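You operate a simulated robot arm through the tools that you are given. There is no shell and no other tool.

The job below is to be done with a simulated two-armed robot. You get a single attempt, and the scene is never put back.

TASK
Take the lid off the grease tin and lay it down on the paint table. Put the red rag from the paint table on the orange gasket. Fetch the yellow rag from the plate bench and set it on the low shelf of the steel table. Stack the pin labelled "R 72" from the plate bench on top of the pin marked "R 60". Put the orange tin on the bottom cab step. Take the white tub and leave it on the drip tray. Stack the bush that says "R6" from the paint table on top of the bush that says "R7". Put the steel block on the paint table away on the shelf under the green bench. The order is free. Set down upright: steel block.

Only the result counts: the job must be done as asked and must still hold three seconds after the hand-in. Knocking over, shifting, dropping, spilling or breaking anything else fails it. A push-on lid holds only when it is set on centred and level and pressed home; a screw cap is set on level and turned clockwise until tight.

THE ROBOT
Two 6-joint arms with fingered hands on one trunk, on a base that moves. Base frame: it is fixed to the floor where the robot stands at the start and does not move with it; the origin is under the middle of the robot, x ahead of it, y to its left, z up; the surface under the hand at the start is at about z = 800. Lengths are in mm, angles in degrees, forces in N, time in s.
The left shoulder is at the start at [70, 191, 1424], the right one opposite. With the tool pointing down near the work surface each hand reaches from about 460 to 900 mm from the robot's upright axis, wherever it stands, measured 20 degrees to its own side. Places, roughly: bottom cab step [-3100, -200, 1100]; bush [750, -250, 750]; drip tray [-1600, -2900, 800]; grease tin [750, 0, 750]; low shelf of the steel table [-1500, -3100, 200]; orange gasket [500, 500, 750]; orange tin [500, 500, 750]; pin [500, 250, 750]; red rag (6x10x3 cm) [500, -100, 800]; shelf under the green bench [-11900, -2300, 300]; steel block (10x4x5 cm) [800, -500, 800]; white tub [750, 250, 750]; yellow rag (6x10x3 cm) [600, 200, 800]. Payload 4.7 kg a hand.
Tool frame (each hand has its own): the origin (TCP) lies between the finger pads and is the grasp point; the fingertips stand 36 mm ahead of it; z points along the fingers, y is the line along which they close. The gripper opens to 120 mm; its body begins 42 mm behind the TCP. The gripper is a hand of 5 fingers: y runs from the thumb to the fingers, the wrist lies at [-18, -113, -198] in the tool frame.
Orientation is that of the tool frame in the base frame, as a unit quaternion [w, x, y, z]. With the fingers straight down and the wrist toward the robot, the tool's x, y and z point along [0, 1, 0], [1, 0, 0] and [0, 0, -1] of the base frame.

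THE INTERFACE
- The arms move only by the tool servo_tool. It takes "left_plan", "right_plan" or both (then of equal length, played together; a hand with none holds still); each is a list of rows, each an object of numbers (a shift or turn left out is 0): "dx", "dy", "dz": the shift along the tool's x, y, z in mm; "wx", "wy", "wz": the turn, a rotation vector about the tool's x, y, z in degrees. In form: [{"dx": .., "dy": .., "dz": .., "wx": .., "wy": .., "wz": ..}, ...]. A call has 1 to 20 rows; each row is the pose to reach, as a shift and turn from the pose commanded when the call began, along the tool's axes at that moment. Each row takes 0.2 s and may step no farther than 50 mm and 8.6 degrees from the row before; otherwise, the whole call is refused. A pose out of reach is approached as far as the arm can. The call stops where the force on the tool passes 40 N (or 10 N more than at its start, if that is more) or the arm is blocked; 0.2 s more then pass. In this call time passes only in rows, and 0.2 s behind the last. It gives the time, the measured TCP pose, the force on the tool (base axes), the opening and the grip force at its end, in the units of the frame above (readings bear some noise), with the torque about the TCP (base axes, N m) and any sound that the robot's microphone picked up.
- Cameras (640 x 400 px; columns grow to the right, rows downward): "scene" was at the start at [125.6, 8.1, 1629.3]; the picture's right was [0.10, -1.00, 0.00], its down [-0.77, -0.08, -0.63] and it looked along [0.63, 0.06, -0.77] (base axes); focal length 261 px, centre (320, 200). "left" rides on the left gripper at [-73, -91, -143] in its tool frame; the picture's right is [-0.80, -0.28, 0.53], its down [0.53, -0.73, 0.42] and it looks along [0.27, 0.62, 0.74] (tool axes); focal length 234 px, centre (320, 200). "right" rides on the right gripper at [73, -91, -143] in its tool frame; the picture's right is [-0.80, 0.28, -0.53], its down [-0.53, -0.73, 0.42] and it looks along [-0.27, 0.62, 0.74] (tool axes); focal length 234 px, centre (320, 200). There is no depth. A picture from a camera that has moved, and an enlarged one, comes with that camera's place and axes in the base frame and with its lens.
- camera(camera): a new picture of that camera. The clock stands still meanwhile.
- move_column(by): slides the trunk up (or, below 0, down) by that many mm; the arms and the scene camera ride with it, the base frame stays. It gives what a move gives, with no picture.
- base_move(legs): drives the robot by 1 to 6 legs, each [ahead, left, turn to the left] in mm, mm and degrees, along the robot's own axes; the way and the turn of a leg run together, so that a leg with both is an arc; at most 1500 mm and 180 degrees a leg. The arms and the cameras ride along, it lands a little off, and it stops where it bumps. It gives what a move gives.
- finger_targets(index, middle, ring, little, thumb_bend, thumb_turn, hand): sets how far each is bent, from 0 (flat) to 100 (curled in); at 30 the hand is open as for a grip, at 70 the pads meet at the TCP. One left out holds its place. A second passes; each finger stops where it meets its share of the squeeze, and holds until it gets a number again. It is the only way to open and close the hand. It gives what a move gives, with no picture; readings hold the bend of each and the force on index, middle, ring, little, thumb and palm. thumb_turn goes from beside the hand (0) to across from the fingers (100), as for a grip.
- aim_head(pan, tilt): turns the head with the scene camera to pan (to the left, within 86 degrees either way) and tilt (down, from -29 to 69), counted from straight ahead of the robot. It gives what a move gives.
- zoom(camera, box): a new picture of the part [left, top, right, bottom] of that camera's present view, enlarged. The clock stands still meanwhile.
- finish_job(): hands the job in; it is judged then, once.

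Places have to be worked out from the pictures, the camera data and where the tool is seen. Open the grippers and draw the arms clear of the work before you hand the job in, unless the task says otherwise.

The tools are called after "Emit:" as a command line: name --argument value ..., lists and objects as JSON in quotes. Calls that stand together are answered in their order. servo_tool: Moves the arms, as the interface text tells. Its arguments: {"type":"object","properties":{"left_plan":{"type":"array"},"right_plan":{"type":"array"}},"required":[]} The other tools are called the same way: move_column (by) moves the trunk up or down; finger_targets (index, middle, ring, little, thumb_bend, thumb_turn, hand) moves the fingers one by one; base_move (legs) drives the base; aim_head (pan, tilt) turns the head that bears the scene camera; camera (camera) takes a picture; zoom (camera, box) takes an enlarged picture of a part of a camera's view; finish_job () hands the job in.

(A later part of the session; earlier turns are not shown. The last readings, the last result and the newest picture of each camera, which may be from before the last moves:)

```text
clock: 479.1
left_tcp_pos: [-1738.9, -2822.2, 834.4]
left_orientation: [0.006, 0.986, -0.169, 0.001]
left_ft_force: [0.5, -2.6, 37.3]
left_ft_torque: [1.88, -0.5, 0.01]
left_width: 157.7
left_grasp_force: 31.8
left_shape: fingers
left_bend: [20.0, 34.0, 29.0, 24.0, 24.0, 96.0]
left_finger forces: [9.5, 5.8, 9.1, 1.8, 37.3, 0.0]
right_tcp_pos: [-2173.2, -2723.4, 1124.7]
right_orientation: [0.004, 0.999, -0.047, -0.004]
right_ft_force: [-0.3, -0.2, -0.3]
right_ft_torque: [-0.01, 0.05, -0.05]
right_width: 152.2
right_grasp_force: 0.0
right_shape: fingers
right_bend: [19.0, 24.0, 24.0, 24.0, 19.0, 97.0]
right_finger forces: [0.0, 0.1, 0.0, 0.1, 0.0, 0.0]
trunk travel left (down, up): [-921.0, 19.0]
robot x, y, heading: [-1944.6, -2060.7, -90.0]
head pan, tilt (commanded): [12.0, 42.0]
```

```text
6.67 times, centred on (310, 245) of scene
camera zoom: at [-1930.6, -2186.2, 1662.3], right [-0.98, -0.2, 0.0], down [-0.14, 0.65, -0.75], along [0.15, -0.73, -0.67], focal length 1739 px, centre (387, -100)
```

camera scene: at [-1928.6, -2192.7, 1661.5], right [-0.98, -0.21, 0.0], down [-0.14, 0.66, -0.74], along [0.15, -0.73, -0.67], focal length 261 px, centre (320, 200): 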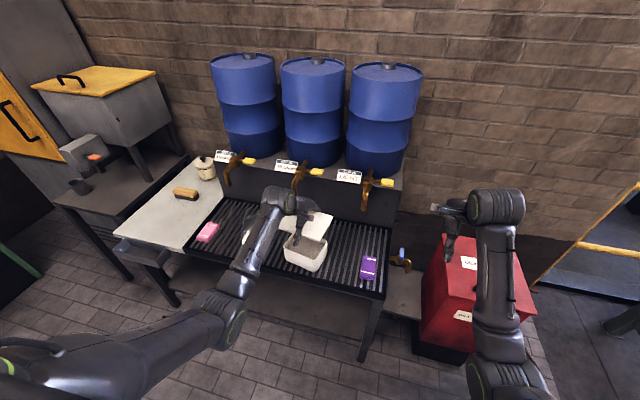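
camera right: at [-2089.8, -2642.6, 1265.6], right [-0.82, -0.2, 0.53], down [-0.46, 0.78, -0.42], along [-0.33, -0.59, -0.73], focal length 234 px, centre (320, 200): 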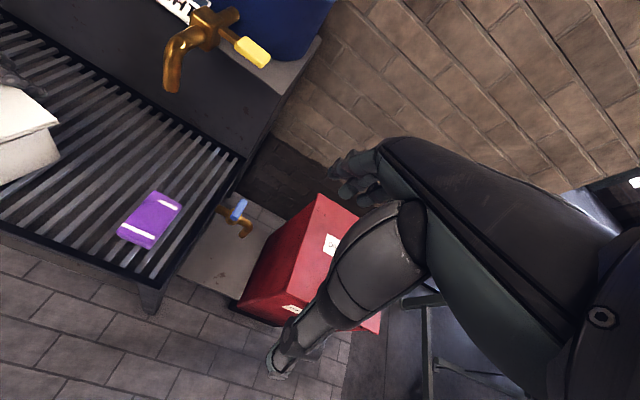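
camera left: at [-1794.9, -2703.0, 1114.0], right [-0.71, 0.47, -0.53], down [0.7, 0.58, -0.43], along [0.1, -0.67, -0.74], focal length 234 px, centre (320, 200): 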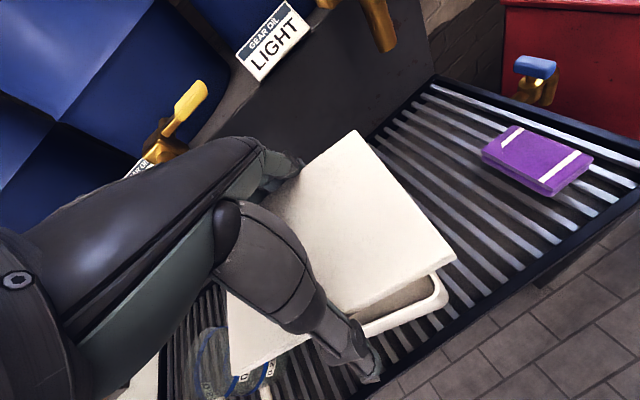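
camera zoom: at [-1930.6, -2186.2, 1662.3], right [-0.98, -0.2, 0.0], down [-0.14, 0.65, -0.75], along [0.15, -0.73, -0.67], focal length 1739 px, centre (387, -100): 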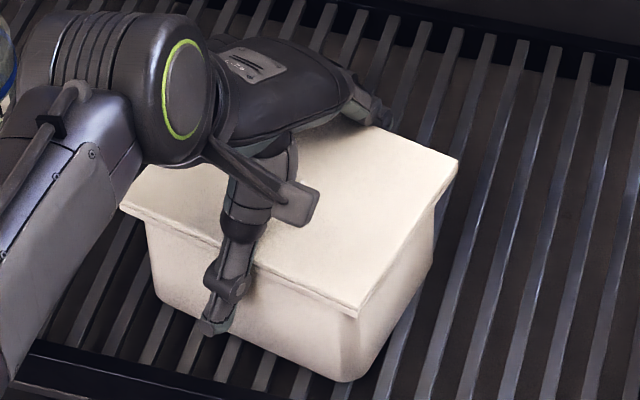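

No snap yet. I relieve the pressure, open the hand and lift away to inspect how the lid sits.

Emit:
servo_tool --left_plan '[{"dz": -4}, {"dz": -7}]'

Emit:
finger_targets --hand "left" --index 10 --middle 14 --ring 14 --little 10 --thumb_bend 10

Emit:
servo_tool --left_plan '[{"dz": -10}, {"dz": -30}, {"dz": -60}, {"dz": -95}, {"dz": -130}]'

Emit:
camera --camera "left"

Emit:
zoom --camera "scene" --box '[270, 205, 350, 285]'

Emit:
zoom --camera "right" --box '[0, 60, 120, 220]'

```text
clock: 479.7
left_tcp_pos: [-1737.4, -2819.3, 835.9]
left_orientation: [0.0, 0.986, -0.17, 0.0]
left_ft_force: [-1.5, -8.6, 15.5]
left_ft_torque: [0.84, -0.17, -0.02]
left_width: 156.3
left_grasp_force: 26.2
left_shape: fingers
left_bend: [20.0, 33.0, 29.0, 24.0, 26.0, 96.0]
left_finger forces: [10.0, 6.1, 9.4, 1.8, 24.0, 0.0]
right_tcp_pos: [-2174.0, -2726.2, 1122.7]
right_orientation: [0.001, 0.999, -0.048, -0.005]
right_ft_force: [-0.2, -0.1, -0.7]
right_ft_torque: [0.0, 0.0, -0.01]
right_width: 152.2
right_grasp_force: 0.0
right_shape: fingers
right_bend: [19.0, 24.0, 24.0, 24.0, 19.0, 97.0]
right_finger forces: [0.0, 0.1, 0.0, 0.0, 0.0, 0.1]
trunk travel left (down, up): [-921.0, 19.0]
robot x, y, heading: [-1949.4, -2059.9, -90.1]
head pan, tilt (commanded): [12.0, 42.0]
```

```text
clock: 480.7
left_tcp_pos: [-1736.0, -2820.9, 836.1]
left_orientation: [0.001, 0.986, -0.169, 0.0]
left_ft_force: [-0.6, -0.3, 0.2]
left_ft_torque: [0.0, 0.02, 0.01]
left_width: 174.4
left_grasp_force: 0.0
left_shape: fingers
left_bend: [10.0, 14.0, 14.0, 10.0, 10.0, 97.0]
left_finger forces: [0.1, 0.0, 0.1, 0.0, 0.1, 0.0]
right_tcp_pos: [-2173.2, -2726.8, 1123.1]
right_orientation: [0.002, 0.999, -0.048, -0.005]
right_ft_force: [0.2, 0.0, 0.2]
right_ft_torque: [-0.01, -0.01, 0.03]
right_width: 152.2
right_grasp_force: 0.2
right_shape: fingers
right_bend: [19.0, 24.0, 24.0, 24.0, 19.0, 97.0]
right_finger forces: [0.0, 0.0, 0.0, 0.0, 0.1, 0.0]
trunk travel left (down, up): [-921.0, 19.0]
robot x, y, heading: [-1946.9, -2058.5, -90.2]
head pan, tilt (commanded): [12.0, 42.0]
```

```text
clock: 481.9
left_tcp_pos: [-1737.1, -2819.9, 965.0]
left_orientation: [0.001, 0.986, -0.169, 0.0]
left_ft_force: [0.1, -0.8, -0.3]
left_ft_torque: [-0.05, -0.01, -0.01]
left_width: 174.3
left_grasp_force: 0.0
left_shape: fingers
left_bend: [10.0, 14.0, 14.0, 10.0, 10.0, 97.0]
left_finger forces: [0.1, 0.2, 0.1, 0.0, 0.1, 0.1]
right_tcp_pos: [-2171.9, -2727.1, 1124.2]
right_orientation: [0.001, 0.999, -0.048, -0.003]
right_ft_force: [0.6, 0.0, 0.0]
right_ft_torque: [-0.02, -0.02, -0.04]
right_width: 151.9
right_grasp_force: 0.0
right_shape: fingers
right_bend: [19.0, 24.0, 24.0, 24.0, 19.0, 97.0]
right_finger forces: [0.0, 0.0, 0.0, 0.0, 0.1, 0.0]
trunk travel left (down, up): [-921.0, 19.0]
robot x, y, heading: [-1945.0, -2061.1, -90.1]
head pan, tilt (commanded): [12.0, 42.0]
```

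```text
taken
camera left: at [-1775.0, -2709.4, 1107.6], right [-0.67, 0.53, -0.53], down [0.75, 0.51, -0.43], along [0.04, -0.67, -0.74], focal length 234 px, centre (320, 200)
```

left: 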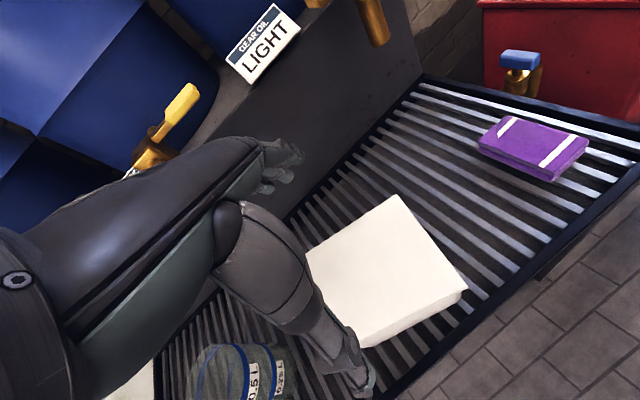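

```text
5.00 times, centred on (310, 245) of scene
camera zoom: at [-1929.0, -2191.4, 1661.6], right [-0.98, -0.21, 0.0], down [-0.14, 0.65, -0.74], along [0.15, -0.73, -0.67], focal length 1304 px, centre (370, -25)
```

zoom: 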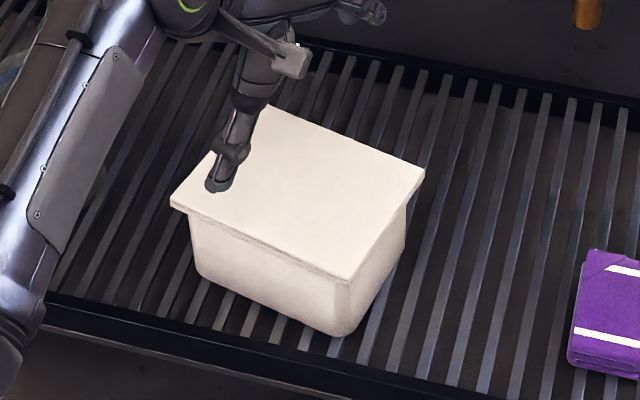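

```text
2.50 times, centred on (60, 140) of right
camera zoom: at [-2089.8, -2642.0, 1265.8], right [-0.82, -0.2, 0.53], down [-0.46, 0.78, -0.42], along [-0.33, -0.59, -0.73], focal length 585 px, centre (970, 350)
```

zoom: 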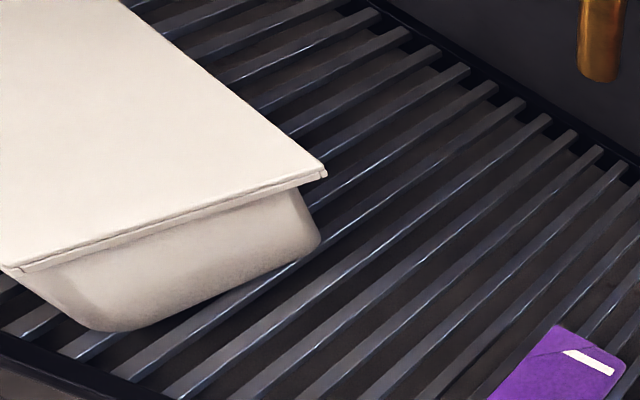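

The lid sits flat on the tub. I form a closed fingertip cluster with the left hand and press at the lid's centre to snap it home.

Emit:
finger_targets --hand "left" --index 72 --middle 72 --ring 72 --little 72 --thumb_bend 72

Emit:
servo_tool --left_plan '[{"dx": -8, "dy": 3, "dz": 30}, {"dx": -17, "dy": 6, "dz": 60}, {"dx": -17, "dy": 6, "dz": 80}, {"dx": -17, "dy": 6, "dz": 90}]'

Emit:
camera --camera "left"

Emit:
zoom --camera "scene" --box '[270, 190, 350, 270]'

```text
clock: 482.9
left_tcp_pos: [-1735.8, -2821.1, 963.6]
left_orientation: [0.001, 0.986, -0.169, -0.001]
left_ft_force: [-1.1, -0.4, -0.5]
left_ft_torque: [0.03, -0.03, 0.01]
left_width: 0.0
left_grasp_force: 0.0
left_shape: fingers
left_bend: [72.0, 72.0, 72.0, 72.0, 71.0, 97.0]
left_finger forces: [0.0, 0.0, 0.1, 0.1, 0.1, 0.1]
right_tcp_pos: [-2173.3, -2727.2, 1122.7]
right_orientation: [0.002, 0.999, -0.049, -0.005]
right_ft_force: [-0.8, 0.1, 0.2]
right_ft_torque: [-0.02, 0.03, -0.01]
right_width: 152.1
right_grasp_force: 0.2
right_shape: fingers
right_bend: [19.0, 24.0, 24.0, 24.0, 19.0, 97.0]
right_finger forces: [0.0, 0.0, 0.0, 0.0, 0.0, 0.0]
trunk travel left (down, up): [-921.0, 19.0]
robot x, y, heading: [-1945.1, -2056.3, -89.8]
head pan, tilt (commanded): [12.0, 42.0]
```

```text
clock: 483.9
left_tcp_pos: [-1756.4, -2819.1, 881.1]
left_orientation: [0.006, 0.986, -0.169, 0.001]
left_ft_force: [3.4, 3.0, 24.4]
left_ft_torque: [0.39, 0.06, -0.08]
left_width: 0.1
left_grasp_force: 13.1
left_shape: fingers
left_bend: [72.0, 72.0, 72.0, 72.0, 72.0, 98.0]
left_finger forces: [0.0, 0.0, 0.1, 0.0, 27.2, 0.1]
right_tcp_pos: [-2173.1, -2722.3, 1127.2]
right_orientation: [0.003, 0.999, -0.048, -0.004]
right_ft_force: [0.2, 0.6, -1.0]
right_ft_torque: [-0.03, -0.02, 0.01]
right_width: 152.3
right_grasp_force: 0.1
right_shape: fingers
right_bend: [19.0, 24.0, 24.0, 24.0, 19.0, 97.0]
right_finger forces: [0.0, 0.0, 0.0, 0.0, 0.1, 0.0]
trunk travel left (down, up): [-921.0, 19.0]
robot x, y, heading: [-1944.5, -2062.9, -90.1]
head pan, tilt (commanded): [12.0, 42.0]
```

```text
taken
camera left: at [-1793.9, -2706.5, 1023.4], right [-0.66, 0.52, -0.53], down [0.75, 0.51, -0.43], along [0.04, -0.68, -0.73], focal length 234 px, centre (320, 200)
```

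left: 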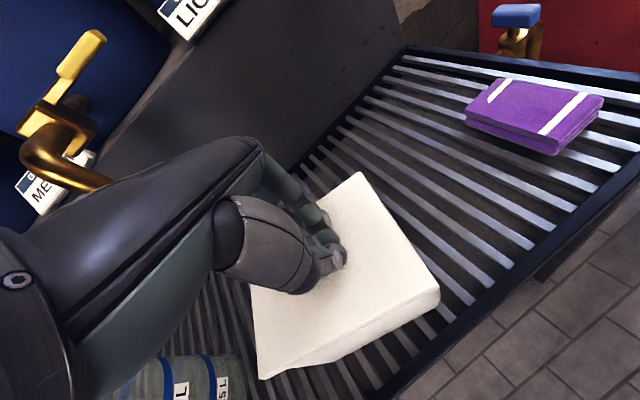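

```text
5.00 times, centred on (310, 230) of scene
camera zoom: at [-1929.2, -2185.0, 1662.6], right [-0.98, -0.21, 0.0], down [-0.14, 0.65, -0.75], along [0.15, -0.73, -0.67], focal length 1304 px, centre (370, 50)
```

zoom: 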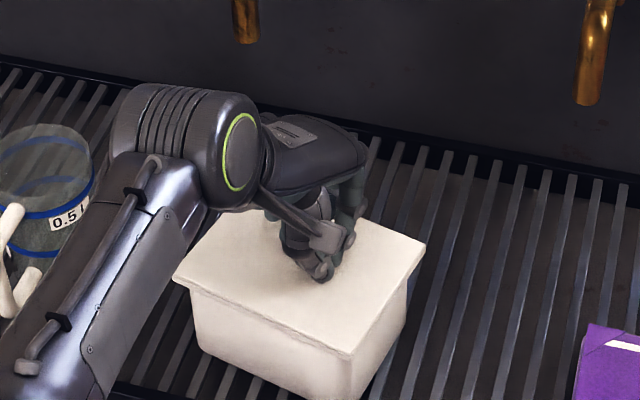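

Only the thumb tip touches, ~20 mm right of centre. I lift slightly, shift to the centre and press harder.

Emit:
servo_tool --left_plan '[{"dz": -10}, {"dx": 10, "dz": -10}, {"dx": 20, "dy": 2, "dz": -10}, {"dx": 20, "dy": 2, "dz": -2}, {"dx": 20, "dy": 2, "dz": 3}, {"dx": 20, "dy": 2, "dz": 7}, {"dx": 20, "dy": 2, "dz": 11}, {"dx": 20, "dy": 2, "dz": 15}]'

Emit:
zoom --camera "scene" --box '[270, 190, 350, 270]'

```text
clock: 485.2
left_tcp_pos: [-1735.6, -2836.4, 882.7]
left_orientation: [0.011, 0.985, -0.17, 0.0]
left_ft_force: [1.8, 7.4, 26.4]
left_ft_torque: [0.79, 0.2, -0.13]
left_width: 0.6
left_grasp_force: 13.0
left_shape: fingers
left_bend: [72.0, 72.0, 72.0, 72.0, 71.0, 97.0]
left_finger forces: [0.0, 0.0, 0.0, 0.0, 26.9, 0.0]
right_tcp_pos: [-2171.9, -2725.9, 1124.4]
right_orientation: [0.002, 0.999, -0.047, -0.004]
right_ft_force: [0.4, 0.0, 0.1]
right_ft_torque: [0.04, 0.02, 0.01]
right_width: 152.0
right_grasp_force: 0.0
right_shape: fingers
right_bend: [19.0, 24.0, 24.0, 24.0, 19.0, 97.0]
right_finger forces: [0.0, 0.0, 0.0, 0.1, 0.1, 0.0]
trunk travel left (down, up): [-921.0, 19.0]
robot x, y, heading: [-1942.7, -2059.4, -90.0]
head pan, tilt (commanded): [12.0, 42.0]
stopped in row 6 (left hand): the force on the tool passed its limit at 44 N (the readings are from after the stop); the commanded pose is now the measured one
```

```text
5.00 times, centred on (310, 230) of scene
camera zoom: at [-1928.4, -2188.8, 1661.9], right [-0.98, -0.21, 0.0], down [-0.14, 0.65, -0.74], along [0.15, -0.73, -0.67], focal length 1304 px, centre (370, 50)
```

zoom: 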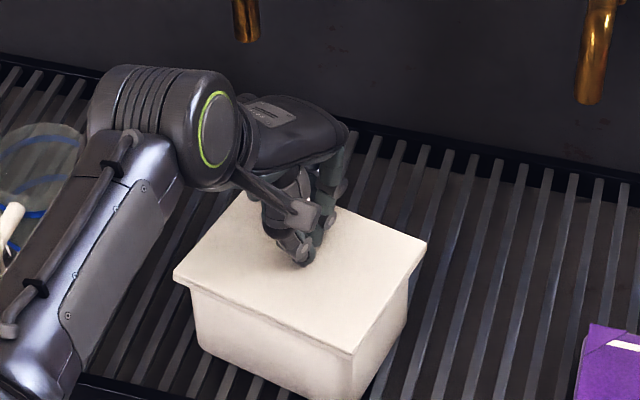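

44 N without a snap: my measurements say the lid is still ≈5–6 mm left/4 mm off centre. I re-grip the lid, shift it by that amount and press again.

Emit:
servo_tool --left_plan '[{"dz": -20}, {"dx": -3, "dy": -10, "dz": -45}, {"dx": -5, "dy": -15, "dz": -60}]'

Emit:
finger_targets --hand "left" --index 10 --middle 14 --ring 14 --little 10 --thumb_bend 10

Emit:
camera --camera "left"

Emit:
zoom --camera "scene" --box '[270, 205, 350, 285]'

```text
clock: 486.0
left_tcp_pos: [-1739.4, -2816.3, 937.2]
left_orientation: [0.005, 0.986, -0.17, 0.0]
left_ft_force: [-0.5, -1.2, -0.6]
left_ft_torque: [0.02, -0.02, -0.04]
left_width: 0.1
left_grasp_force: 0.2
left_shape: fingers
left_bend: [72.0, 72.0, 72.0, 72.0, 71.0, 97.0]
left_finger forces: [0.1, 0.0, 0.0, 0.0, 0.1, 0.0]
right_tcp_pos: [-2172.5, -2727.3, 1123.2]
right_orientation: [0.001, 0.999, -0.048, -0.004]
right_ft_force: [0.2, -0.7, -0.8]
right_ft_torque: [-0.01, 0.0, 0.01]
right_width: 152.1
right_grasp_force: 0.1
right_shape: fingers
right_bend: [19.0, 24.0, 24.0, 24.0, 19.0, 97.0]
right_finger forces: [0.0, 0.0, 0.1, 0.0, 0.0, 0.0]
trunk travel left (down, up): [-921.0, 19.0]
robot x, y, heading: [-1946.8, -2061.5, -89.8]
head pan, tilt (commanded): [12.0, 42.0]
```

```text
clock: 487.0
left_tcp_pos: [-1740.1, -2816.5, 936.4]
left_orientation: [0.007, 0.985, -0.17, 0.001]
left_ft_force: [-0.8, -0.2, 0.2]
left_ft_torque: [0.01, 0.0, 0.01]
left_width: 174.1
left_grasp_force: 0.1
left_shape: fingers
left_bend: [10.0, 14.0, 14.0, 10.0, 10.0, 97.0]
left_finger forces: [0.0, 0.0, 0.1, 0.0, 0.1, 0.0]
right_tcp_pos: [-2173.4, -2726.1, 1123.7]
right_orientation: [0.002, 0.999, -0.047, -0.004]
right_ft_force: [-0.5, 0.0, 0.7]
right_ft_torque: [-0.01, 0.0, -0.01]
right_width: 151.8
right_grasp_force: 0.1
right_shape: fingers
right_bend: [19.0, 24.0, 24.0, 24.0, 19.0, 97.0]
right_finger forces: [0.0, 0.0, 0.0, 0.0, 0.0, 0.1]
trunk travel left (down, up): [-921.0, 19.0]
robot x, y, heading: [-1940.8, -2059.9, -89.9]
head pan, tilt (commanded): [12.0, 42.0]
```

```text
taken
camera left: at [-1776.9, -2703.7, 1078.3], right [-0.67, 0.52, -0.53], down [0.75, 0.51, -0.43], along [0.04, -0.68, -0.73], focal length 234 px, centre (320, 200)
```

left: 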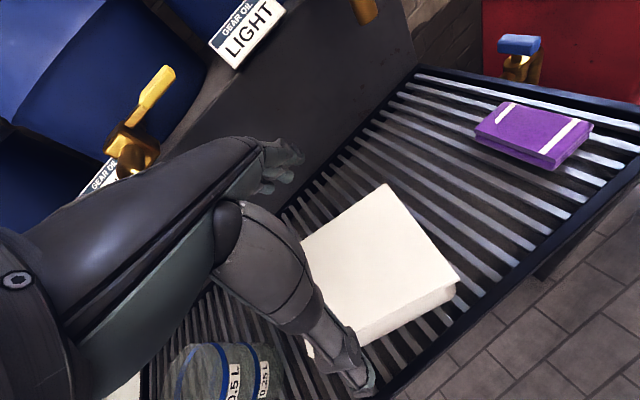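

```text
5.00 times, centred on (310, 245) of scene
camera zoom: at [-1928.5, -2191.3, 1661.6], right [-0.98, -0.21, 0.0], down [-0.14, 0.65, -0.74], along [0.15, -0.73, -0.67], focal length 1304 px, centre (370, -25)
```

zoom: 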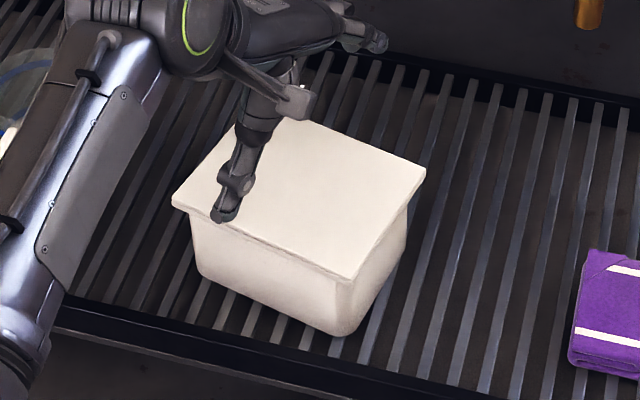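

I estimate the remaining offset as about (+4.4, +2.7) mm in the hand frame. I re-grip the lid, lift it 8 mm and apply that shift.

Emit:
servo_tool --left_plan '[{"dx": 3, "dy": 1.5, "dz": 30, "wx": 0.4}, {"dx": 5, "dy": 3, "dz": 60, "wx": 0.8}, {"dx": 5, "dy": 3, "dz": 85, "wx": 0.8}, {"dx": 5, "dy": 3, "dz": 98, "wx": 0.8}]'

Emit:
finger_targets --hand "left" --index 23 --middle 36 --ring 34 --little 25 --thumb_bend 35

Emit:
servo_tool --left_plan '[{"dz": -5}, {"dz": -10}, {"dz": -15}]'

Emit:
camera --camera "left"

Emit:
zoom --camera "scene" --box '[270, 205, 350, 285]'

```text
clock: 488.0
left_tcp_pos: [-1732.4, -2821.4, 837.6]
left_orientation: [0.0, 0.986, -0.169, 0.002]
left_ft_force: [-0.4, 0.9, 0.3]
left_ft_torque: [0.0, 0.0, -0.01]
left_width: 174.2
left_grasp_force: 0.0
left_shape: fingers
left_bend: [10.0, 14.0, 14.0, 10.0, 10.0, 97.0]
left_finger forces: [0.0, 0.0, 0.1, 0.1, 0.1, 0.1]
right_tcp_pos: [-2171.4, -2727.3, 1123.8]
right_orientation: [0.001, 0.999, -0.048, -0.005]
right_ft_force: [-0.7, -0.8, 0.7]
right_ft_torque: [-0.01, 0.0, 0.01]
right_width: 152.1
right_grasp_force: 0.1
right_shape: fingers
right_bend: [19.0, 24.0, 24.0, 24.0, 19.0, 97.0]
right_finger forces: [0.0, 0.0, 0.0, 0.1, 0.0, 0.0]
trunk travel left (down, up): [-921.0, 19.0]
robot x, y, heading: [-1944.7, -2057.9, -90.2]
head pan, tilt (commanded): [12.0, 42.0]
```

```text
clock: 489.0
left_tcp_pos: [-1733.7, -2823.0, 840.1]
left_orientation: [0.0, 0.986, -0.169, 0.002]
left_ft_force: [-1.4, -4.0, 9.1]
left_ft_torque: [-0.62, 0.11, -0.15]
left_width: 153.4
left_grasp_force: 22.8
left_shape: fingers
left_bend: [20.0, 32.0, 29.0, 25.0, 25.0, 96.0]
left_finger forces: [9.1, 7.6, 8.6, 0.3, 19.7, 0.1]
right_tcp_pos: [-2173.3, -2726.2, 1123.7]
right_orientation: [0.001, 0.999, -0.048, -0.004]
right_ft_force: [0.1, 0.2, 0.3]
right_ft_torque: [0.02, -0.02, -0.03]
right_width: 152.0
right_grasp_force: 0.1
right_shape: fingers
right_bend: [19.0, 24.0, 24.0, 24.0, 19.0, 97.0]
right_finger forces: [0.1, 0.0, 0.0, 0.0, 0.0, 0.0]
trunk travel left (down, up): [-921.0, 19.0]
robot x, y, heading: [-1944.7, -2060.6, -90.0]
head pan, tilt (commanded): [12.0, 42.0]
```

```text
clock: 489.8
left_tcp_pos: [-1732.7, -2822.7, 853.7]
left_orientation: [-0.002, 0.986, -0.169, 0.002]
left_ft_force: [0.1, -1.2, 0.2]
left_ft_torque: [0.01, -0.02, 0.0]
left_width: 152.5
left_grasp_force: 19.7
left_shape: fingers
left_bend: [20.0, 32.0, 29.0, 25.0, 25.0, 96.0]
left_finger forces: [6.4, 7.0, 6.9, 0.1, 20.4, 0.0]
right_tcp_pos: [-2174.1, -2727.2, 1122.7]
right_orientation: [0.002, 0.999, -0.047, -0.005]
right_ft_force: [0.2, 0.2, -1.2]
right_ft_torque: [0.01, 0.02, -0.03]
right_width: 152.0
right_grasp_force: 0.1
right_shape: fingers
right_bend: [19.0, 24.0, 24.0, 24.0, 19.0, 97.0]
right_finger forces: [0.0, 0.0, 0.0, 0.0, 0.1, 0.0]
trunk travel left (down, up): [-921.0, 19.0]
robot x, y, heading: [-1943.8, -2058.8, -90.3]
head pan, tilt (commanded): [12.0, 42.0]
```

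```text
taken
camera left: at [-1771.0, -2711.5, 996.1], right [-0.66, 0.53, -0.53], down [0.75, 0.51, -0.42], along [0.05, -0.67, -0.74], focal length 234 px, centre (320, 200)
```

left: 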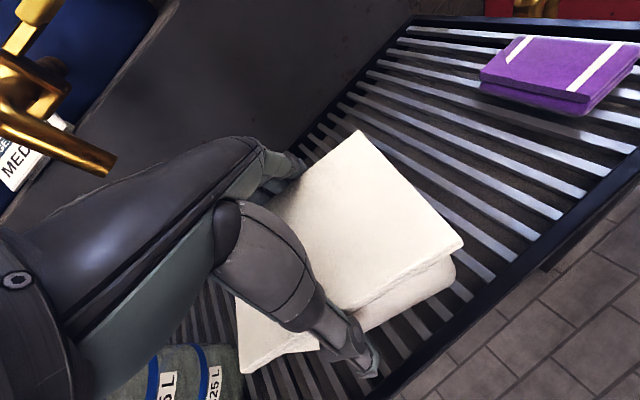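

```text
5.00 times, centred on (310, 245) of scene
camera zoom: at [-1928.5, -2191.2, 1661.6], right [-0.98, -0.21, 0.0], down [-0.14, 0.65, -0.74], along [0.15, -0.73, -0.67], focal length 1304 px, centre (370, -25)
```

zoom: 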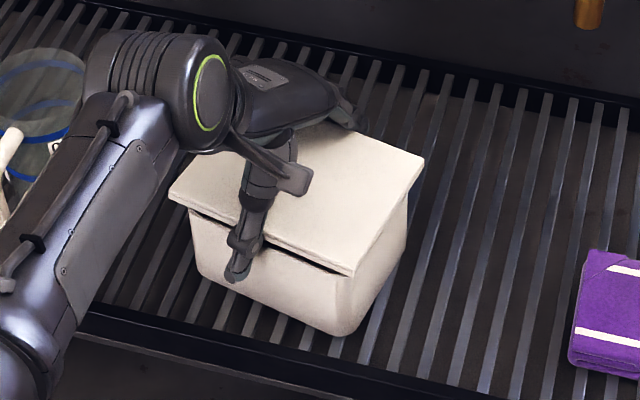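

By the gap measurement the lid is now centred within ~1–2 mm. I lower it again and press firmly.

Emit:
servo_tool --left_plan '[{"dx": 1, "dz": 6}, {"dx": 1, "dz": 12}, {"dx": 1, "dz": 16}, {"dx": 1, "dz": 20}, {"dx": 1, "dz": 23}]'

Emit:
finger_targets --hand "left" --index 10 --middle 14 --ring 14 --little 10 --thumb_bend 10

Emit:
servo_tool --left_plan '[{"dz": -25}, {"dz": -60}, {"dz": -100}]'

Emit:
zoom --camera "scene" --box '[270, 205, 350, 285]'

Emit:
zoom --camera "right" --box '[0, 60, 120, 220]'

```text
clock: 491.0
left_tcp_pos: [-1731.0, -2824.3, 840.2]
left_orientation: [0.006, 0.985, -0.17, 0.003]
left_ft_force: [4.1, 0.7, 38.3]
left_ft_torque: [-0.54, 0.15, 0.14]
left_width: 155.9
left_grasp_force: 25.6
left_shape: fingers
left_bend: [20.0, 32.0, 29.0, 25.0, 25.0, 96.0]
left_finger forces: [11.3, 6.4, 7.6, 0.0, 25.7, 0.0]
right_tcp_pos: [-2173.3, -2721.9, 1125.6]
right_orientation: [0.004, 0.999, -0.047, -0.005]
right_ft_force: [0.3, -0.5, -1.0]
right_ft_torque: [0.01, 0.01, 0.01]
right_width: 152.3
right_grasp_force: 0.1
right_shape: fingers
right_bend: [19.0, 24.0, 24.0, 24.0, 19.0, 97.0]
right_finger forces: [0.1, 0.0, 0.0, 0.1, 0.1, 0.0]
trunk travel left (down, up): [-921.0, 19.0]
robot x, y, heading: [-1943.6, -2061.9, -90.4]
head pan, tilt (commanded): [12.0, 42.0]
```

```text
clock: 492.0
left_tcp_pos: [-1731.6, -2824.6, 832.4]
left_orientation: [-0.002, 0.986, -0.169, 0.002]
left_ft_force: [0.3, -0.2, -0.1]
left_ft_torque: [-0.02, 0.0, -0.01]
left_width: 174.7
left_grasp_force: 0.4
left_shape: fingers
left_bend: [10.0, 14.0, 14.0, 10.0, 10.0, 97.0]
left_finger forces: [0.0, 0.0, 0.1, 0.0, 0.2, 0.1]
right_tcp_pos: [-2172.6, -2725.7, 1123.0]
right_orientation: [0.001, 0.999, -0.047, -0.004]
right_ft_force: [0.4, 0.3, 0.2]
right_ft_torque: [-0.02, -0.01, 0.01]
right_width: 152.2
right_grasp_force: 0.1
right_shape: fingers
right_bend: [19.0, 24.0, 24.0, 24.0, 19.0, 97.0]
right_finger forces: [0.0, 0.0, 0.1, 0.0, 0.0, 0.1]
trunk travel left (down, up): [-921.0, 19.0]
robot x, y, heading: [-1945.6, -2060.4, -90.2]
head pan, tilt (commanded): [12.0, 42.0]
```

```text
clock: 492.8
left_tcp_pos: [-1729.4, -2825.9, 929.6]
left_orientation: [-0.001, 0.986, -0.169, 0.003]
left_ft_force: [0.5, -0.7, 0.3]
left_ft_torque: [-0.02, 0.0, 0.0]
left_width: 174.4
left_grasp_force: 0.2
left_shape: fingers
left_bend: [10.0, 14.0, 14.0, 10.0, 10.0, 97.0]
left_finger forces: [0.1, 0.1, 0.0, 0.0, 0.0, 0.0]
right_tcp_pos: [-2172.4, -2727.9, 1124.0]
right_orientation: [0.001, 0.999, -0.047, -0.005]
right_ft_force: [0.3, -0.2, -0.2]
right_ft_torque: [0.02, 0.01, -0.03]
right_width: 152.2
right_grasp_force: 0.1
right_shape: fingers
right_bend: [19.0, 24.0, 24.0, 24.0, 19.0, 97.0]
right_finger forces: [0.1, 0.0, 0.0, 0.0, 0.1, 0.1]
trunk travel left (down, up): [-921.0, 19.0]
robot x, y, heading: [-1943.9, -2058.4, -90.3]
head pan, tilt (commanded): [12.0, 42.0]
```

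```text
5.00 times, centred on (310, 245) of scene
camera zoom: at [-1928.4, -2191.1, 1661.6], right [-0.98, -0.21, 0.0], down [-0.14, 0.65, -0.74], along [0.15, -0.73, -0.67], focal length 1304 px, centre (370, -25)
```

zoom: 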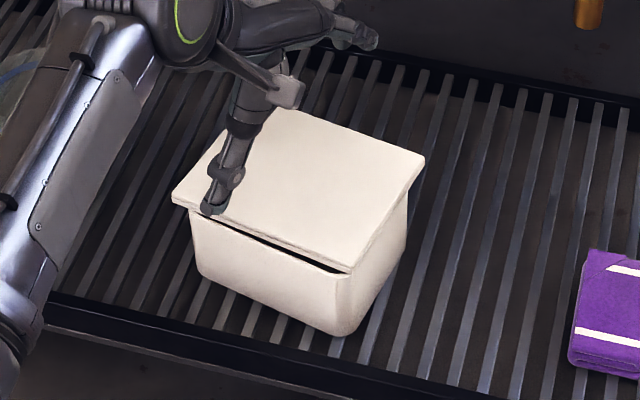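

```text
2.50 times, centred on (60, 140) of right
camera zoom: at [-2089.1, -2641.8, 1265.9], right [-0.82, -0.2, 0.53], down [-0.46, 0.78, -0.42], along [-0.33, -0.59, -0.73], focal length 585 px, centre (970, 350)
```

zoom: 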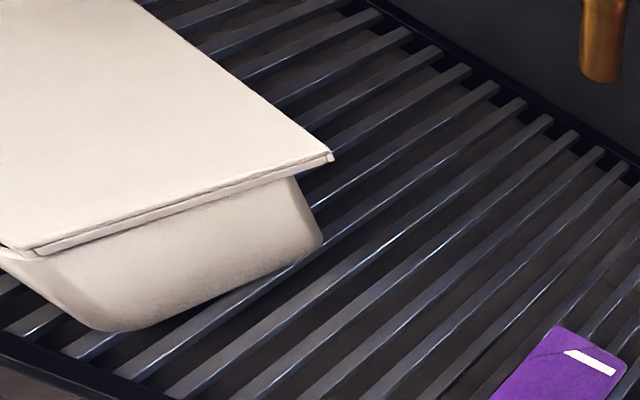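

Now a gap shows: the lid's lip is riding on the rim, whereas the earlier placement was flush. I re-grip and search gently toward me (−y) with light pressure until it drops back in.

Emit:
servo_tool --left_plan '[{"dz": 35}, {"dz": 65}, {"dz": 85}]'

Emit:
finger_targets --hand "left" --index 23 --middle 36 --ring 34 --little 25 --thumb_bend 35

Emit:
servo_tool --left_plan '[{"dy": -1.5, "dz": 2}, {"dy": -3, "dz": 4}, {"dy": -4.5, "dz": 5}]'

Emit:
zoom --camera "scene" --box '[270, 205, 350, 285]'

```text
clock: 493.6
left_tcp_pos: [-1730.5, -2823.1, 847.0]
left_orientation: [-0.002, 0.986, -0.169, 0.002]
left_ft_force: [-0.1, -0.5, -0.1]
left_ft_torque: [0.0, 0.02, -0.03]
left_width: 174.5
left_grasp_force: 0.2
left_shape: fingers
left_bend: [10.0, 14.0, 14.0, 10.0, 10.0, 97.0]
left_finger forces: [0.0, 0.0, 0.0, 0.0, 0.0, 0.0]
right_tcp_pos: [-2173.1, -2726.6, 1123.2]
right_orientation: [0.002, 0.999, -0.047, -0.004]
right_ft_force: [0.6, -0.4, 0.3]
right_ft_torque: [0.0, 0.02, 0.01]
right_width: 151.9
right_grasp_force: 0.0
right_shape: fingers
right_bend: [19.0, 24.0, 24.0, 24.0, 19.0, 97.0]
right_finger forces: [0.0, 0.1, 0.0, 0.0, 0.1, 0.0]
trunk travel left (down, up): [-921.0, 19.0]
robot x, y, heading: [-1943.0, -2059.5, -90.3]
head pan, tilt (commanded): [12.0, 42.0]
```

```text
clock: 494.6
left_tcp_pos: [-1730.7, -2825.8, 847.5]
left_orientation: [-0.001, 0.986, -0.169, 0.002]
left_ft_force: [-0.5, -1.2, 5.9]
left_ft_torque: [-0.37, 0.16, -0.06]
left_width: 148.6
left_grasp_force: 16.6
left_shape: fingers
left_bend: [21.0, 32.0, 29.0, 25.0, 26.0, 96.0]
left_finger forces: [6.0, 6.4, 6.1, 0.0, 15.8, 0.0]
right_tcp_pos: [-2172.0, -2725.9, 1124.5]
right_orientation: [0.002, 0.999, -0.047, -0.005]
right_ft_force: [-0.5, 1.0, -0.3]
right_ft_torque: [0.0, 0.0, -0.01]
right_width: 152.4
right_grasp_force: 0.0
right_shape: fingers
right_bend: [19.0, 24.0, 24.0, 24.0, 19.0, 97.0]
right_finger forces: [0.1, 0.0, 0.0, 0.0, 0.0, 0.0]
trunk travel left (down, up): [-921.0, 19.0]
robot x, y, heading: [-1944.9, -2054.2, -90.0]
head pan, tilt (commanded): [12.0, 42.0]
```

```text
clock: 495.4
left_tcp_pos: [-1731.4, -2822.1, 845.2]
left_orientation: [0.004, 0.985, -0.17, 0.003]
left_ft_force: [0.3, -12.9, 25.9]
left_ft_torque: [-0.45, 0.07, 0.05]
left_width: 149.7
left_grasp_force: 19.9
left_shape: fingers
left_bend: [20.0, 29.0, 28.0, 25.0, 29.0, 97.0]
left_finger forces: [9.3, 7.7, 7.7, 0.0, 14.7, 0.0]
right_tcp_pos: [-2173.1, -2725.8, 1125.2]
right_orientation: [0.002, 0.999, -0.048, -0.005]
right_ft_force: [0.5, 0.2, 0.4]
right_ft_torque: [-0.02, 0.0, 0.01]
right_width: 151.9
right_grasp_force: 0.1
right_shape: fingers
right_bend: [19.0, 24.0, 24.0, 24.0, 19.0, 97.0]
right_finger forces: [0.0, 0.1, 0.0, 0.0, 0.0, 0.0]
trunk travel left (down, up): [-921.0, 19.0]
robot x, y, heading: [-1946.3, -2060.0, -90.3]
head pan, tilt (commanded): [12.0, 42.0]
```

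```text
5.00 times, centred on (310, 245) of scene
camera zoom: at [-1929.8, -2189.2, 1662.1], right [-0.98, -0.21, 0.0], down [-0.14, 0.65, -0.74], along [0.15, -0.73, -0.67], focal length 1304 px, centre (370, -25)
```

zoom: 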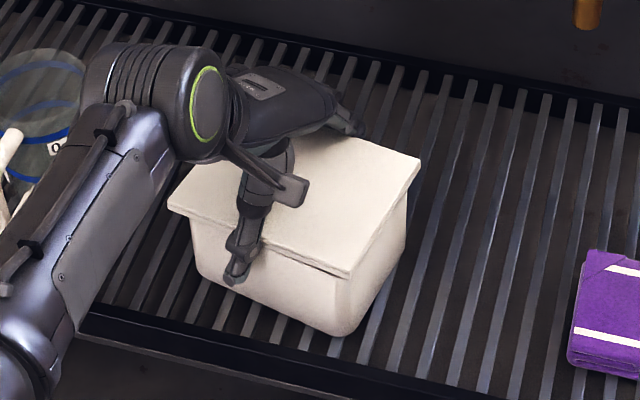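

The near-left side dropped in but the right side still rides high, so the lid must go a little to the right. I unload slightly, shift and lower again.

Emit:
servo_tool --left_plan '[{"dz": -3}, {"dx": -2, "dy": -0.5, "dz": -3}, {"dx": -4, "dy": -1, "dz": -2}, {"dx": -4, "dy": -1, "dz": 2}, {"dx": -4, "dy": -1, "dz": 5}]'

Emit:
zoom --camera "scene" --box '[270, 205, 350, 285]'

Emit:
zoom --camera "right" --box '[0, 60, 120, 220]'

```text
clock: 496.6
left_tcp_pos: [-1732.6, -2817.1, 841.2]
left_orientation: [0.004, 0.986, -0.169, 0.004]
left_ft_force: [8.3, -1.6, 34.5]
left_ft_torque: [-1.7, 0.38, 0.28]
left_width: 152.1
left_grasp_force: 21.7
left_shape: fingers
left_bend: [19.0, 31.0, 29.0, 25.0, 28.0, 97.0]
left_finger forces: [13.1, 5.8, 6.9, 0.1, 17.3, 0.0]
right_tcp_pos: [-2172.0, -2722.7, 1127.0]
right_orientation: [0.003, 0.999, -0.047, -0.005]
right_ft_force: [0.8, -0.1, 0.4]
right_ft_torque: [0.03, -0.01, 0.0]
right_width: 151.8
right_grasp_force: 0.1
right_shape: fingers
right_bend: [19.0, 24.0, 24.0, 24.0, 19.0, 97.0]
right_finger forces: [0.1, 0.0, 0.1, 0.0, 0.0, 0.0]
trunk travel left (down, up): [-921.0, 19.0]
robot x, y, heading: [-1942.3, -2058.2, -90.0]
head pan, tilt (commanded): [12.0, 42.0]
```

```text
5.00 times, centred on (310, 245) of scene
camera zoom: at [-1928.5, -2185.3, 1662.4], right [-0.98, -0.21, 0.0], down [-0.14, 0.65, -0.75], along [0.15, -0.73, -0.67], focal length 1304 px, centre (370, -25)
```

zoom: 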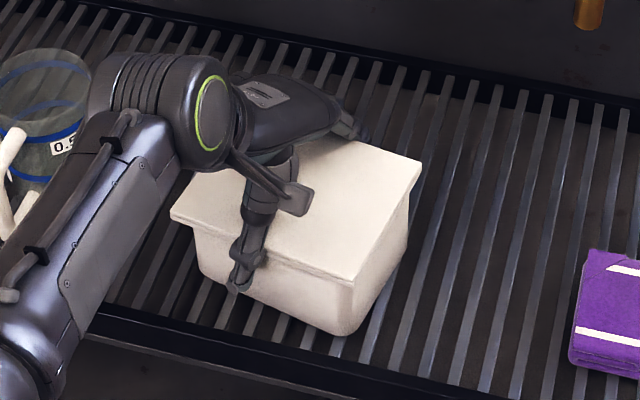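

```text
2.50 times, centred on (60, 140) of right
camera zoom: at [-2088.9, -2637.6, 1268.3], right [-0.82, -0.2, 0.53], down [-0.46, 0.78, -0.43], along [-0.33, -0.6, -0.73], focal length 585 px, centre (970, 350)
```

zoom: 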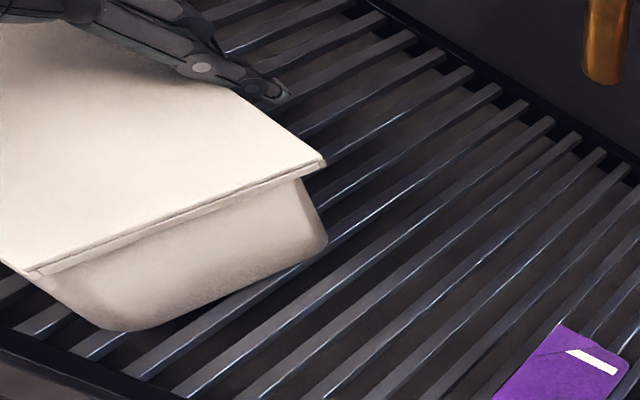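

The near side is closed again. I release and look at how it rests without load.

Emit:
servo_tool --left_plan '[{"dz": -6}]'

Emit:
finger_targets --hand "left" --index 10 --middle 14 --ring 14 --little 10 --thumb_bend 10

Emit:
servo_tool --left_plan '[{"dz": -25}, {"dz": -60}, {"dz": -100}]'

Emit:
zoom --camera "scene" --box '[270, 205, 350, 285]'

Emit:
zoom --camera "right" --box '[0, 60, 120, 220]'

Emit:
camera --camera "left"

```text
clock: 497.0
left_tcp_pos: [-1733.0, -2816.2, 843.2]
left_orientation: [0.0, 0.986, -0.169, 0.001]
left_ft_force: [6.6, -7.8, 20.4]
left_ft_torque: [-1.25, 0.33, 0.35]
left_width: 151.3
left_grasp_force: 19.4
left_shape: fingers
left_bend: [19.0, 31.0, 29.0, 25.0, 28.0, 97.0]
left_finger forces: [11.6, 7.2, 7.3, 0.1, 13.3, 0.1]
right_tcp_pos: [-2172.1, -2725.7, 1124.3]
right_orientation: [0.002, 0.999, -0.048, -0.005]
right_ft_force: [0.6, -0.4, -0.7]
right_ft_torque: [0.0, 0.0, -0.01]
right_width: 152.1
right_grasp_force: 0.2
right_shape: fingers
right_bend: [19.0, 24.0, 24.0, 24.0, 19.0, 97.0]
right_finger forces: [0.0, 0.0, 0.0, 0.0, 0.0, 0.1]
trunk travel left (down, up): [-921.0, 19.0]
robot x, y, heading: [-1943.8, -2060.2, -90.3]
head pan, tilt (commanded): [12.0, 42.0]
```

```text
clock: 498.0
left_tcp_pos: [-1733.0, -2816.9, 841.7]
left_orientation: [-0.001, 0.985, -0.17, 0.002]
left_ft_force: [-0.3, -0.6, 0.3]
left_ft_torque: [0.02, -0.01, -0.01]
left_width: 174.2
left_grasp_force: 0.1
left_shape: fingers
left_bend: [10.0, 14.0, 14.0, 10.0, 10.0, 97.0]
left_finger forces: [0.0, 0.0, 0.1, 0.0, 0.1, 0.1]
right_tcp_pos: [-2172.1, -2726.8, 1122.6]
right_orientation: [0.001, 0.999, -0.047, -0.005]
right_ft_force: [0.4, -0.3, 0.1]
right_ft_torque: [0.02, 0.02, 0.01]
right_width: 151.9
right_grasp_force: 0.0
right_shape: fingers
right_bend: [19.0, 24.0, 24.0, 24.0, 19.0, 97.0]
right_finger forces: [0.1, 0.0, 0.0, 0.0, 0.0, 0.0]
trunk travel left (down, up): [-921.0, 19.0]
robot x, y, heading: [-1949.6, -2058.5, -90.3]
head pan, tilt (commanded): [12.0, 42.0]
```

```text
clock: 498.8
left_tcp_pos: [-1735.2, -2816.7, 942.1]
left_orientation: [-0.001, 0.986, -0.169, 0.002]
left_ft_force: [-1.6, -0.2, -0.1]
left_ft_torque: [0.0, 0.05, -0.02]
left_width: 174.0
left_grasp_force: 0.1
left_shape: fingers
left_bend: [10.0, 14.0, 14.0, 10.0, 10.0, 97.0]
left_finger forces: [0.0, 0.1, 0.0, 0.0, 0.0, 0.1]
right_tcp_pos: [-2172.8, -2726.2, 1124.0]
right_orientation: [0.001, 0.999, -0.048, -0.005]
right_ft_force: [-0.5, 1.1, 0.1]
right_ft_torque: [-0.02, 0.01, -0.02]
right_width: 152.0
right_grasp_force: 0.1
right_shape: fingers
right_bend: [19.0, 24.0, 24.0, 24.0, 19.0, 97.0]
right_finger forces: [0.0, 0.1, 0.0, 0.0, 0.0, 0.0]
trunk travel left (down, up): [-921.0, 19.0]
robot x, y, heading: [-1945.8, -2060.4, -90.1]
head pan, tilt (commanded): [12.0, 42.0]
```

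```text
5.00 times, centred on (310, 245) of scene
camera zoom: at [-1928.8, -2191.1, 1661.6], right [-0.98, -0.21, 0.0], down [-0.14, 0.65, -0.74], along [0.15, -0.73, -0.67], focal length 1304 px, centre (370, -25)
```

zoom: 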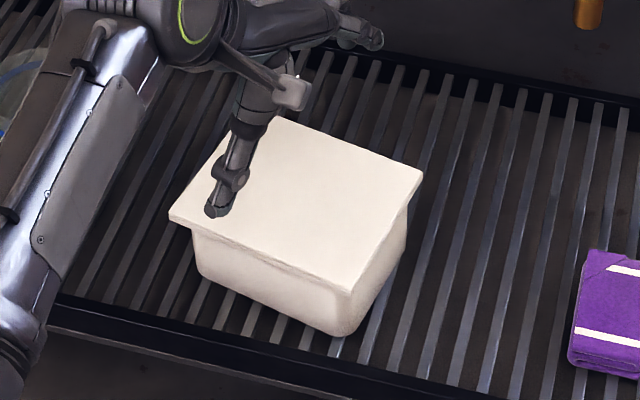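

```text
2.50 times, centred on (60, 140) of right
camera zoom: at [-2089.3, -2641.8, 1265.8], right [-0.82, -0.2, 0.53], down [-0.46, 0.78, -0.42], along [-0.33, -0.59, -0.73], focal length 585 px, centre (970, 350)
```

zoom: 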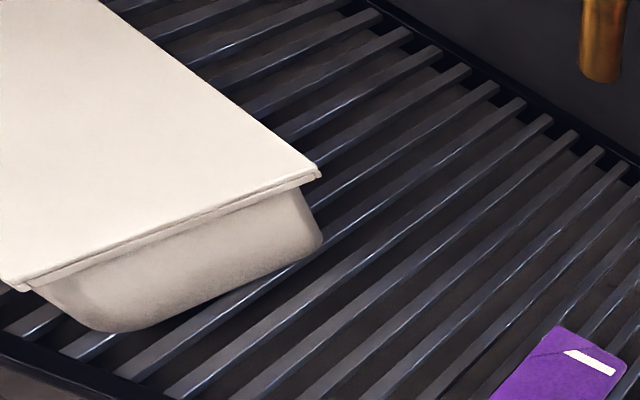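

```text
taken
camera left: at [-1774.4, -2704.9, 1084.8], right [-0.66, 0.53, -0.53], down [0.75, 0.51, -0.42], along [0.05, -0.67, -0.74], focal length 234 px, centre (320, 200)
```

left: 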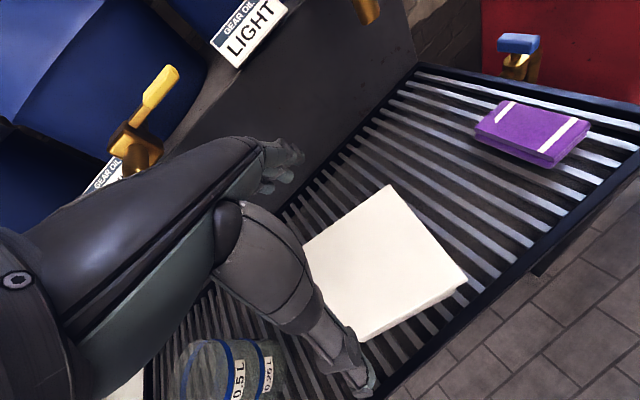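

Now it is tipped toward me, so the first placement was the right one. I re-grip, lift, return to that position (with a ~1–2 mm refinement) and lower again.

Emit:
servo_tool --left_plan '[{"dz": 40}, {"dz": 75}, {"dz": 95}, {"dz": 103}]'

Emit:
finger_targets --hand "left" --index 23 --middle 36 --ring 34 --little 25 --thumb_bend 35

Emit:
servo_tool --left_plan '[{"dz": -6}, {"dz": -12}, {"dx": 1, "dy": 2.5, "dz": -16, "wz": 1}, {"dx": 2, "dy": 5, "dz": -16, "wz": 2}]'

Emit:
camera --camera "left"

Emit:
zoom --camera "scene" --box '[270, 205, 350, 285]'

```text
clock: 499.8
left_tcp_pos: [-1732.0, -2817.5, 838.7]
left_orientation: [-0.001, 0.986, -0.17, 0.002]
left_ft_force: [0.3, 0.1, -0.9]
left_ft_torque: [0.0, 0.0, 0.0]
left_width: 174.4
left_grasp_force: 0.0
left_shape: fingers
left_bend: [10.0, 14.0, 14.0, 10.0, 10.0, 97.0]
left_finger forces: [0.0, 0.0, 0.1, 0.0, 0.0, 0.1]
right_tcp_pos: [-2170.7, -2726.6, 1122.2]
right_orientation: [0.002, 0.999, -0.047, -0.005]
right_ft_force: [-0.7, 0.0, 0.4]
right_ft_torque: [0.03, 0.02, 0.0]
right_width: 151.9
right_grasp_force: 0.0
right_shape: fingers
right_bend: [19.0, 24.0, 24.0, 24.0, 19.0, 97.0]
right_finger forces: [0.0, 0.0, 0.1, 0.0, 0.1, 0.0]
trunk travel left (down, up): [-921.0, 19.0]
robot x, y, heading: [-1942.3, -2061.2, -89.9]
head pan, tilt (commanded): [12.0, 42.0]
```

```text
clock: 500.8
left_tcp_pos: [-1732.6, -2818.2, 840.3]
left_orientation: [0.001, 0.985, -0.17, 0.003]
left_ft_force: [-0.5, -7.4, 10.8]
left_ft_torque: [-0.44, 0.07, -0.29]
left_width: 151.9
left_grasp_force: 20.5
left_shape: fingers
left_bend: [20.0, 32.0, 29.0, 25.0, 25.0, 97.0]
left_finger forces: [9.4, 6.5, 8.3, 0.2, 16.1, 0.0]
right_tcp_pos: [-2172.5, -2727.2, 1123.4]
right_orientation: [0.001, 0.999, -0.047, -0.005]
right_ft_force: [-0.5, -0.1, 0.8]
right_ft_torque: [-0.02, 0.01, -0.02]
right_width: 152.3
right_grasp_force: 0.1
right_shape: fingers
right_bend: [19.0, 24.0, 24.0, 24.0, 19.0, 97.0]
right_finger forces: [0.1, 0.0, 0.0, 0.0, 0.0, 0.0]
trunk travel left (down, up): [-921.0, 19.0]
robot x, y, heading: [-1945.4, -2061.8, -90.1]
head pan, tilt (commanded): [12.0, 42.0]
heard: snap
```

```text
clock: 501.8
left_tcp_pos: [-1730.1, -2824.3, 854.2]
left_orientation: [-0.002, 0.983, -0.185, 0.002]
left_ft_force: [-0.4, -0.1, 0.0]
left_ft_torque: [0.03, 0.0, 0.0]
left_width: 151.3
left_grasp_force: 17.5
left_shape: fingers
left_bend: [20.0, 33.0, 30.0, 25.0, 26.0, 96.0]
left_finger forces: [6.4, 5.3, 5.7, 0.1, 17.2, 0.0]
right_tcp_pos: [-2171.6, -2727.2, 1123.3]
right_orientation: [0.001, 0.999, -0.048, -0.005]
right_ft_force: [-0.1, -0.9, -0.7]
right_ft_torque: [0.0, 0.03, 0.01]
right_width: 151.9
right_grasp_force: 0.2
right_shape: fingers
right_bend: [19.0, 24.0, 24.0, 24.0, 19.0, 97.0]
right_finger forces: [0.0, 0.1, 0.1, 0.0, 0.1, 0.1]
trunk travel left (down, up): [-921.0, 19.0]
robot x, y, heading: [-1944.4, -2061.0, -90.1]
head pan, tilt (commanded): [12.0, 42.0]
heard: snap
```

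```text
taken
camera left: at [-1765.6, -2710.5, 997.1], right [-0.64, 0.56, -0.53], down [0.76, 0.49, -0.42], along [0.02, -0.67, -0.74], focal length 234 px, centre (320, 200)
```

left: 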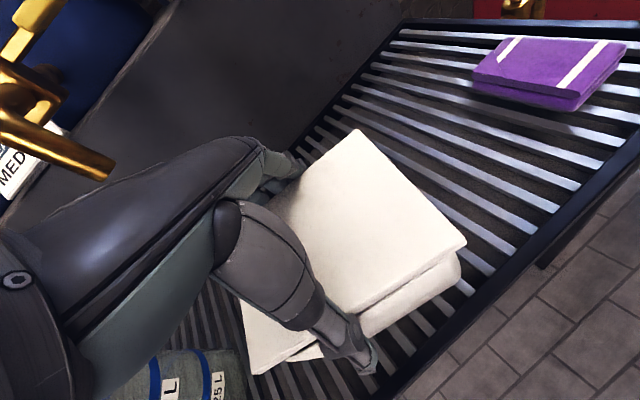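

```text
5.00 times, centred on (310, 245) of scene
camera zoom: at [-1928.2, -2192.4, 1661.5], right [-0.98, -0.21, 0.0], down [-0.14, 0.66, -0.74], along [0.15, -0.73, -0.67], focal length 1304 px, centre (370, -25)
```

zoom: 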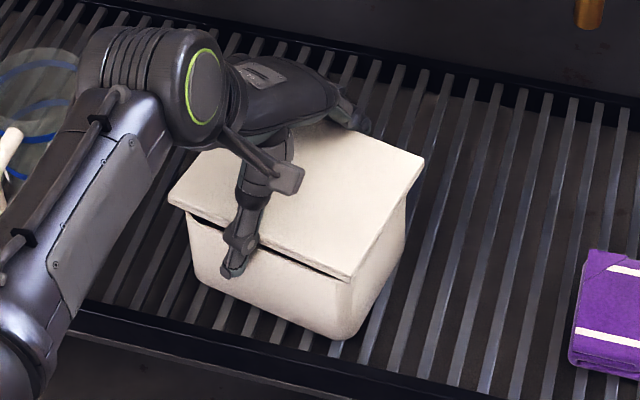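

A snap was heard when the fingers closed — the lid latched there, and my lift popped it off again. So I simply reverse the last shift exactly and press it back on.

Emit:
servo_tool --left_plan '[{"dx": -1, "dy": -2.5, "wz": -1}, {"dx": -2, "dy": -5, "wz": -2}, {"dx": -2, "dy": -5, "dz": 6, "wz": -2}, {"dx": -2, "dy": -5, "dz": 12, "wz": -2}, {"dx": -2, "dy": -5, "dz": 16, "wz": -2}, {"dx": -2, "dy": -5, "dz": 18, "wz": -2}]'

Emit:
zoom --camera "scene" --box '[270, 205, 350, 285]'

```text
clock: 503.2
left_tcp_pos: [-1734.2, -2817.1, 841.5]
left_orientation: [0.003, 0.986, -0.17, 0.003]
left_ft_force: [2.5, -4.6, 27.1]
left_ft_torque: [1.47, -0.45, 0.16]
left_width: 153.3
left_grasp_force: 20.9
left_shape: fingers
left_bend: [20.0, 33.0, 30.0, 25.0, 26.0, 97.0]
left_finger forces: [6.6, 5.4, 6.0, 0.1, 24.2, 0.1]
right_tcp_pos: [-2173.0, -2724.7, 1125.0]
right_orientation: [0.002, 0.999, -0.047, -0.005]
right_ft_force: [-0.2, -0.5, 0.2]
right_ft_torque: [-0.01, 0.03, 0.02]
right_width: 152.0
right_grasp_force: 0.0
right_shape: fingers
right_bend: [19.0, 24.0, 24.0, 24.0, 19.0, 97.0]
right_finger forces: [0.0, 0.1, 0.0, 0.0, 0.0, 0.0]
trunk travel left (down, up): [-921.0, 19.0]
robot x, y, heading: [-1945.4, -2063.4, -89.9]
head pan, tilt (commanded): [12.0, 42.0]
```

```text
5.00 times, centred on (310, 245) of scene
camera zoom: at [-1929.4, -2187.6, 1662.3], right [-0.98, -0.21, 0.0], down [-0.14, 0.65, -0.74], along [0.15, -0.73, -0.67], focal length 1304 px, centre (370, -25)
```

zoom: 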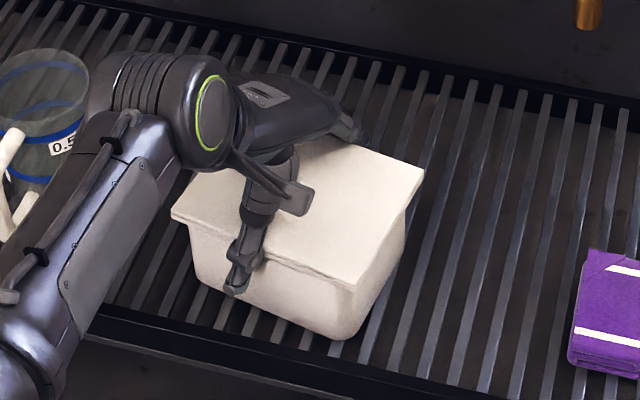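

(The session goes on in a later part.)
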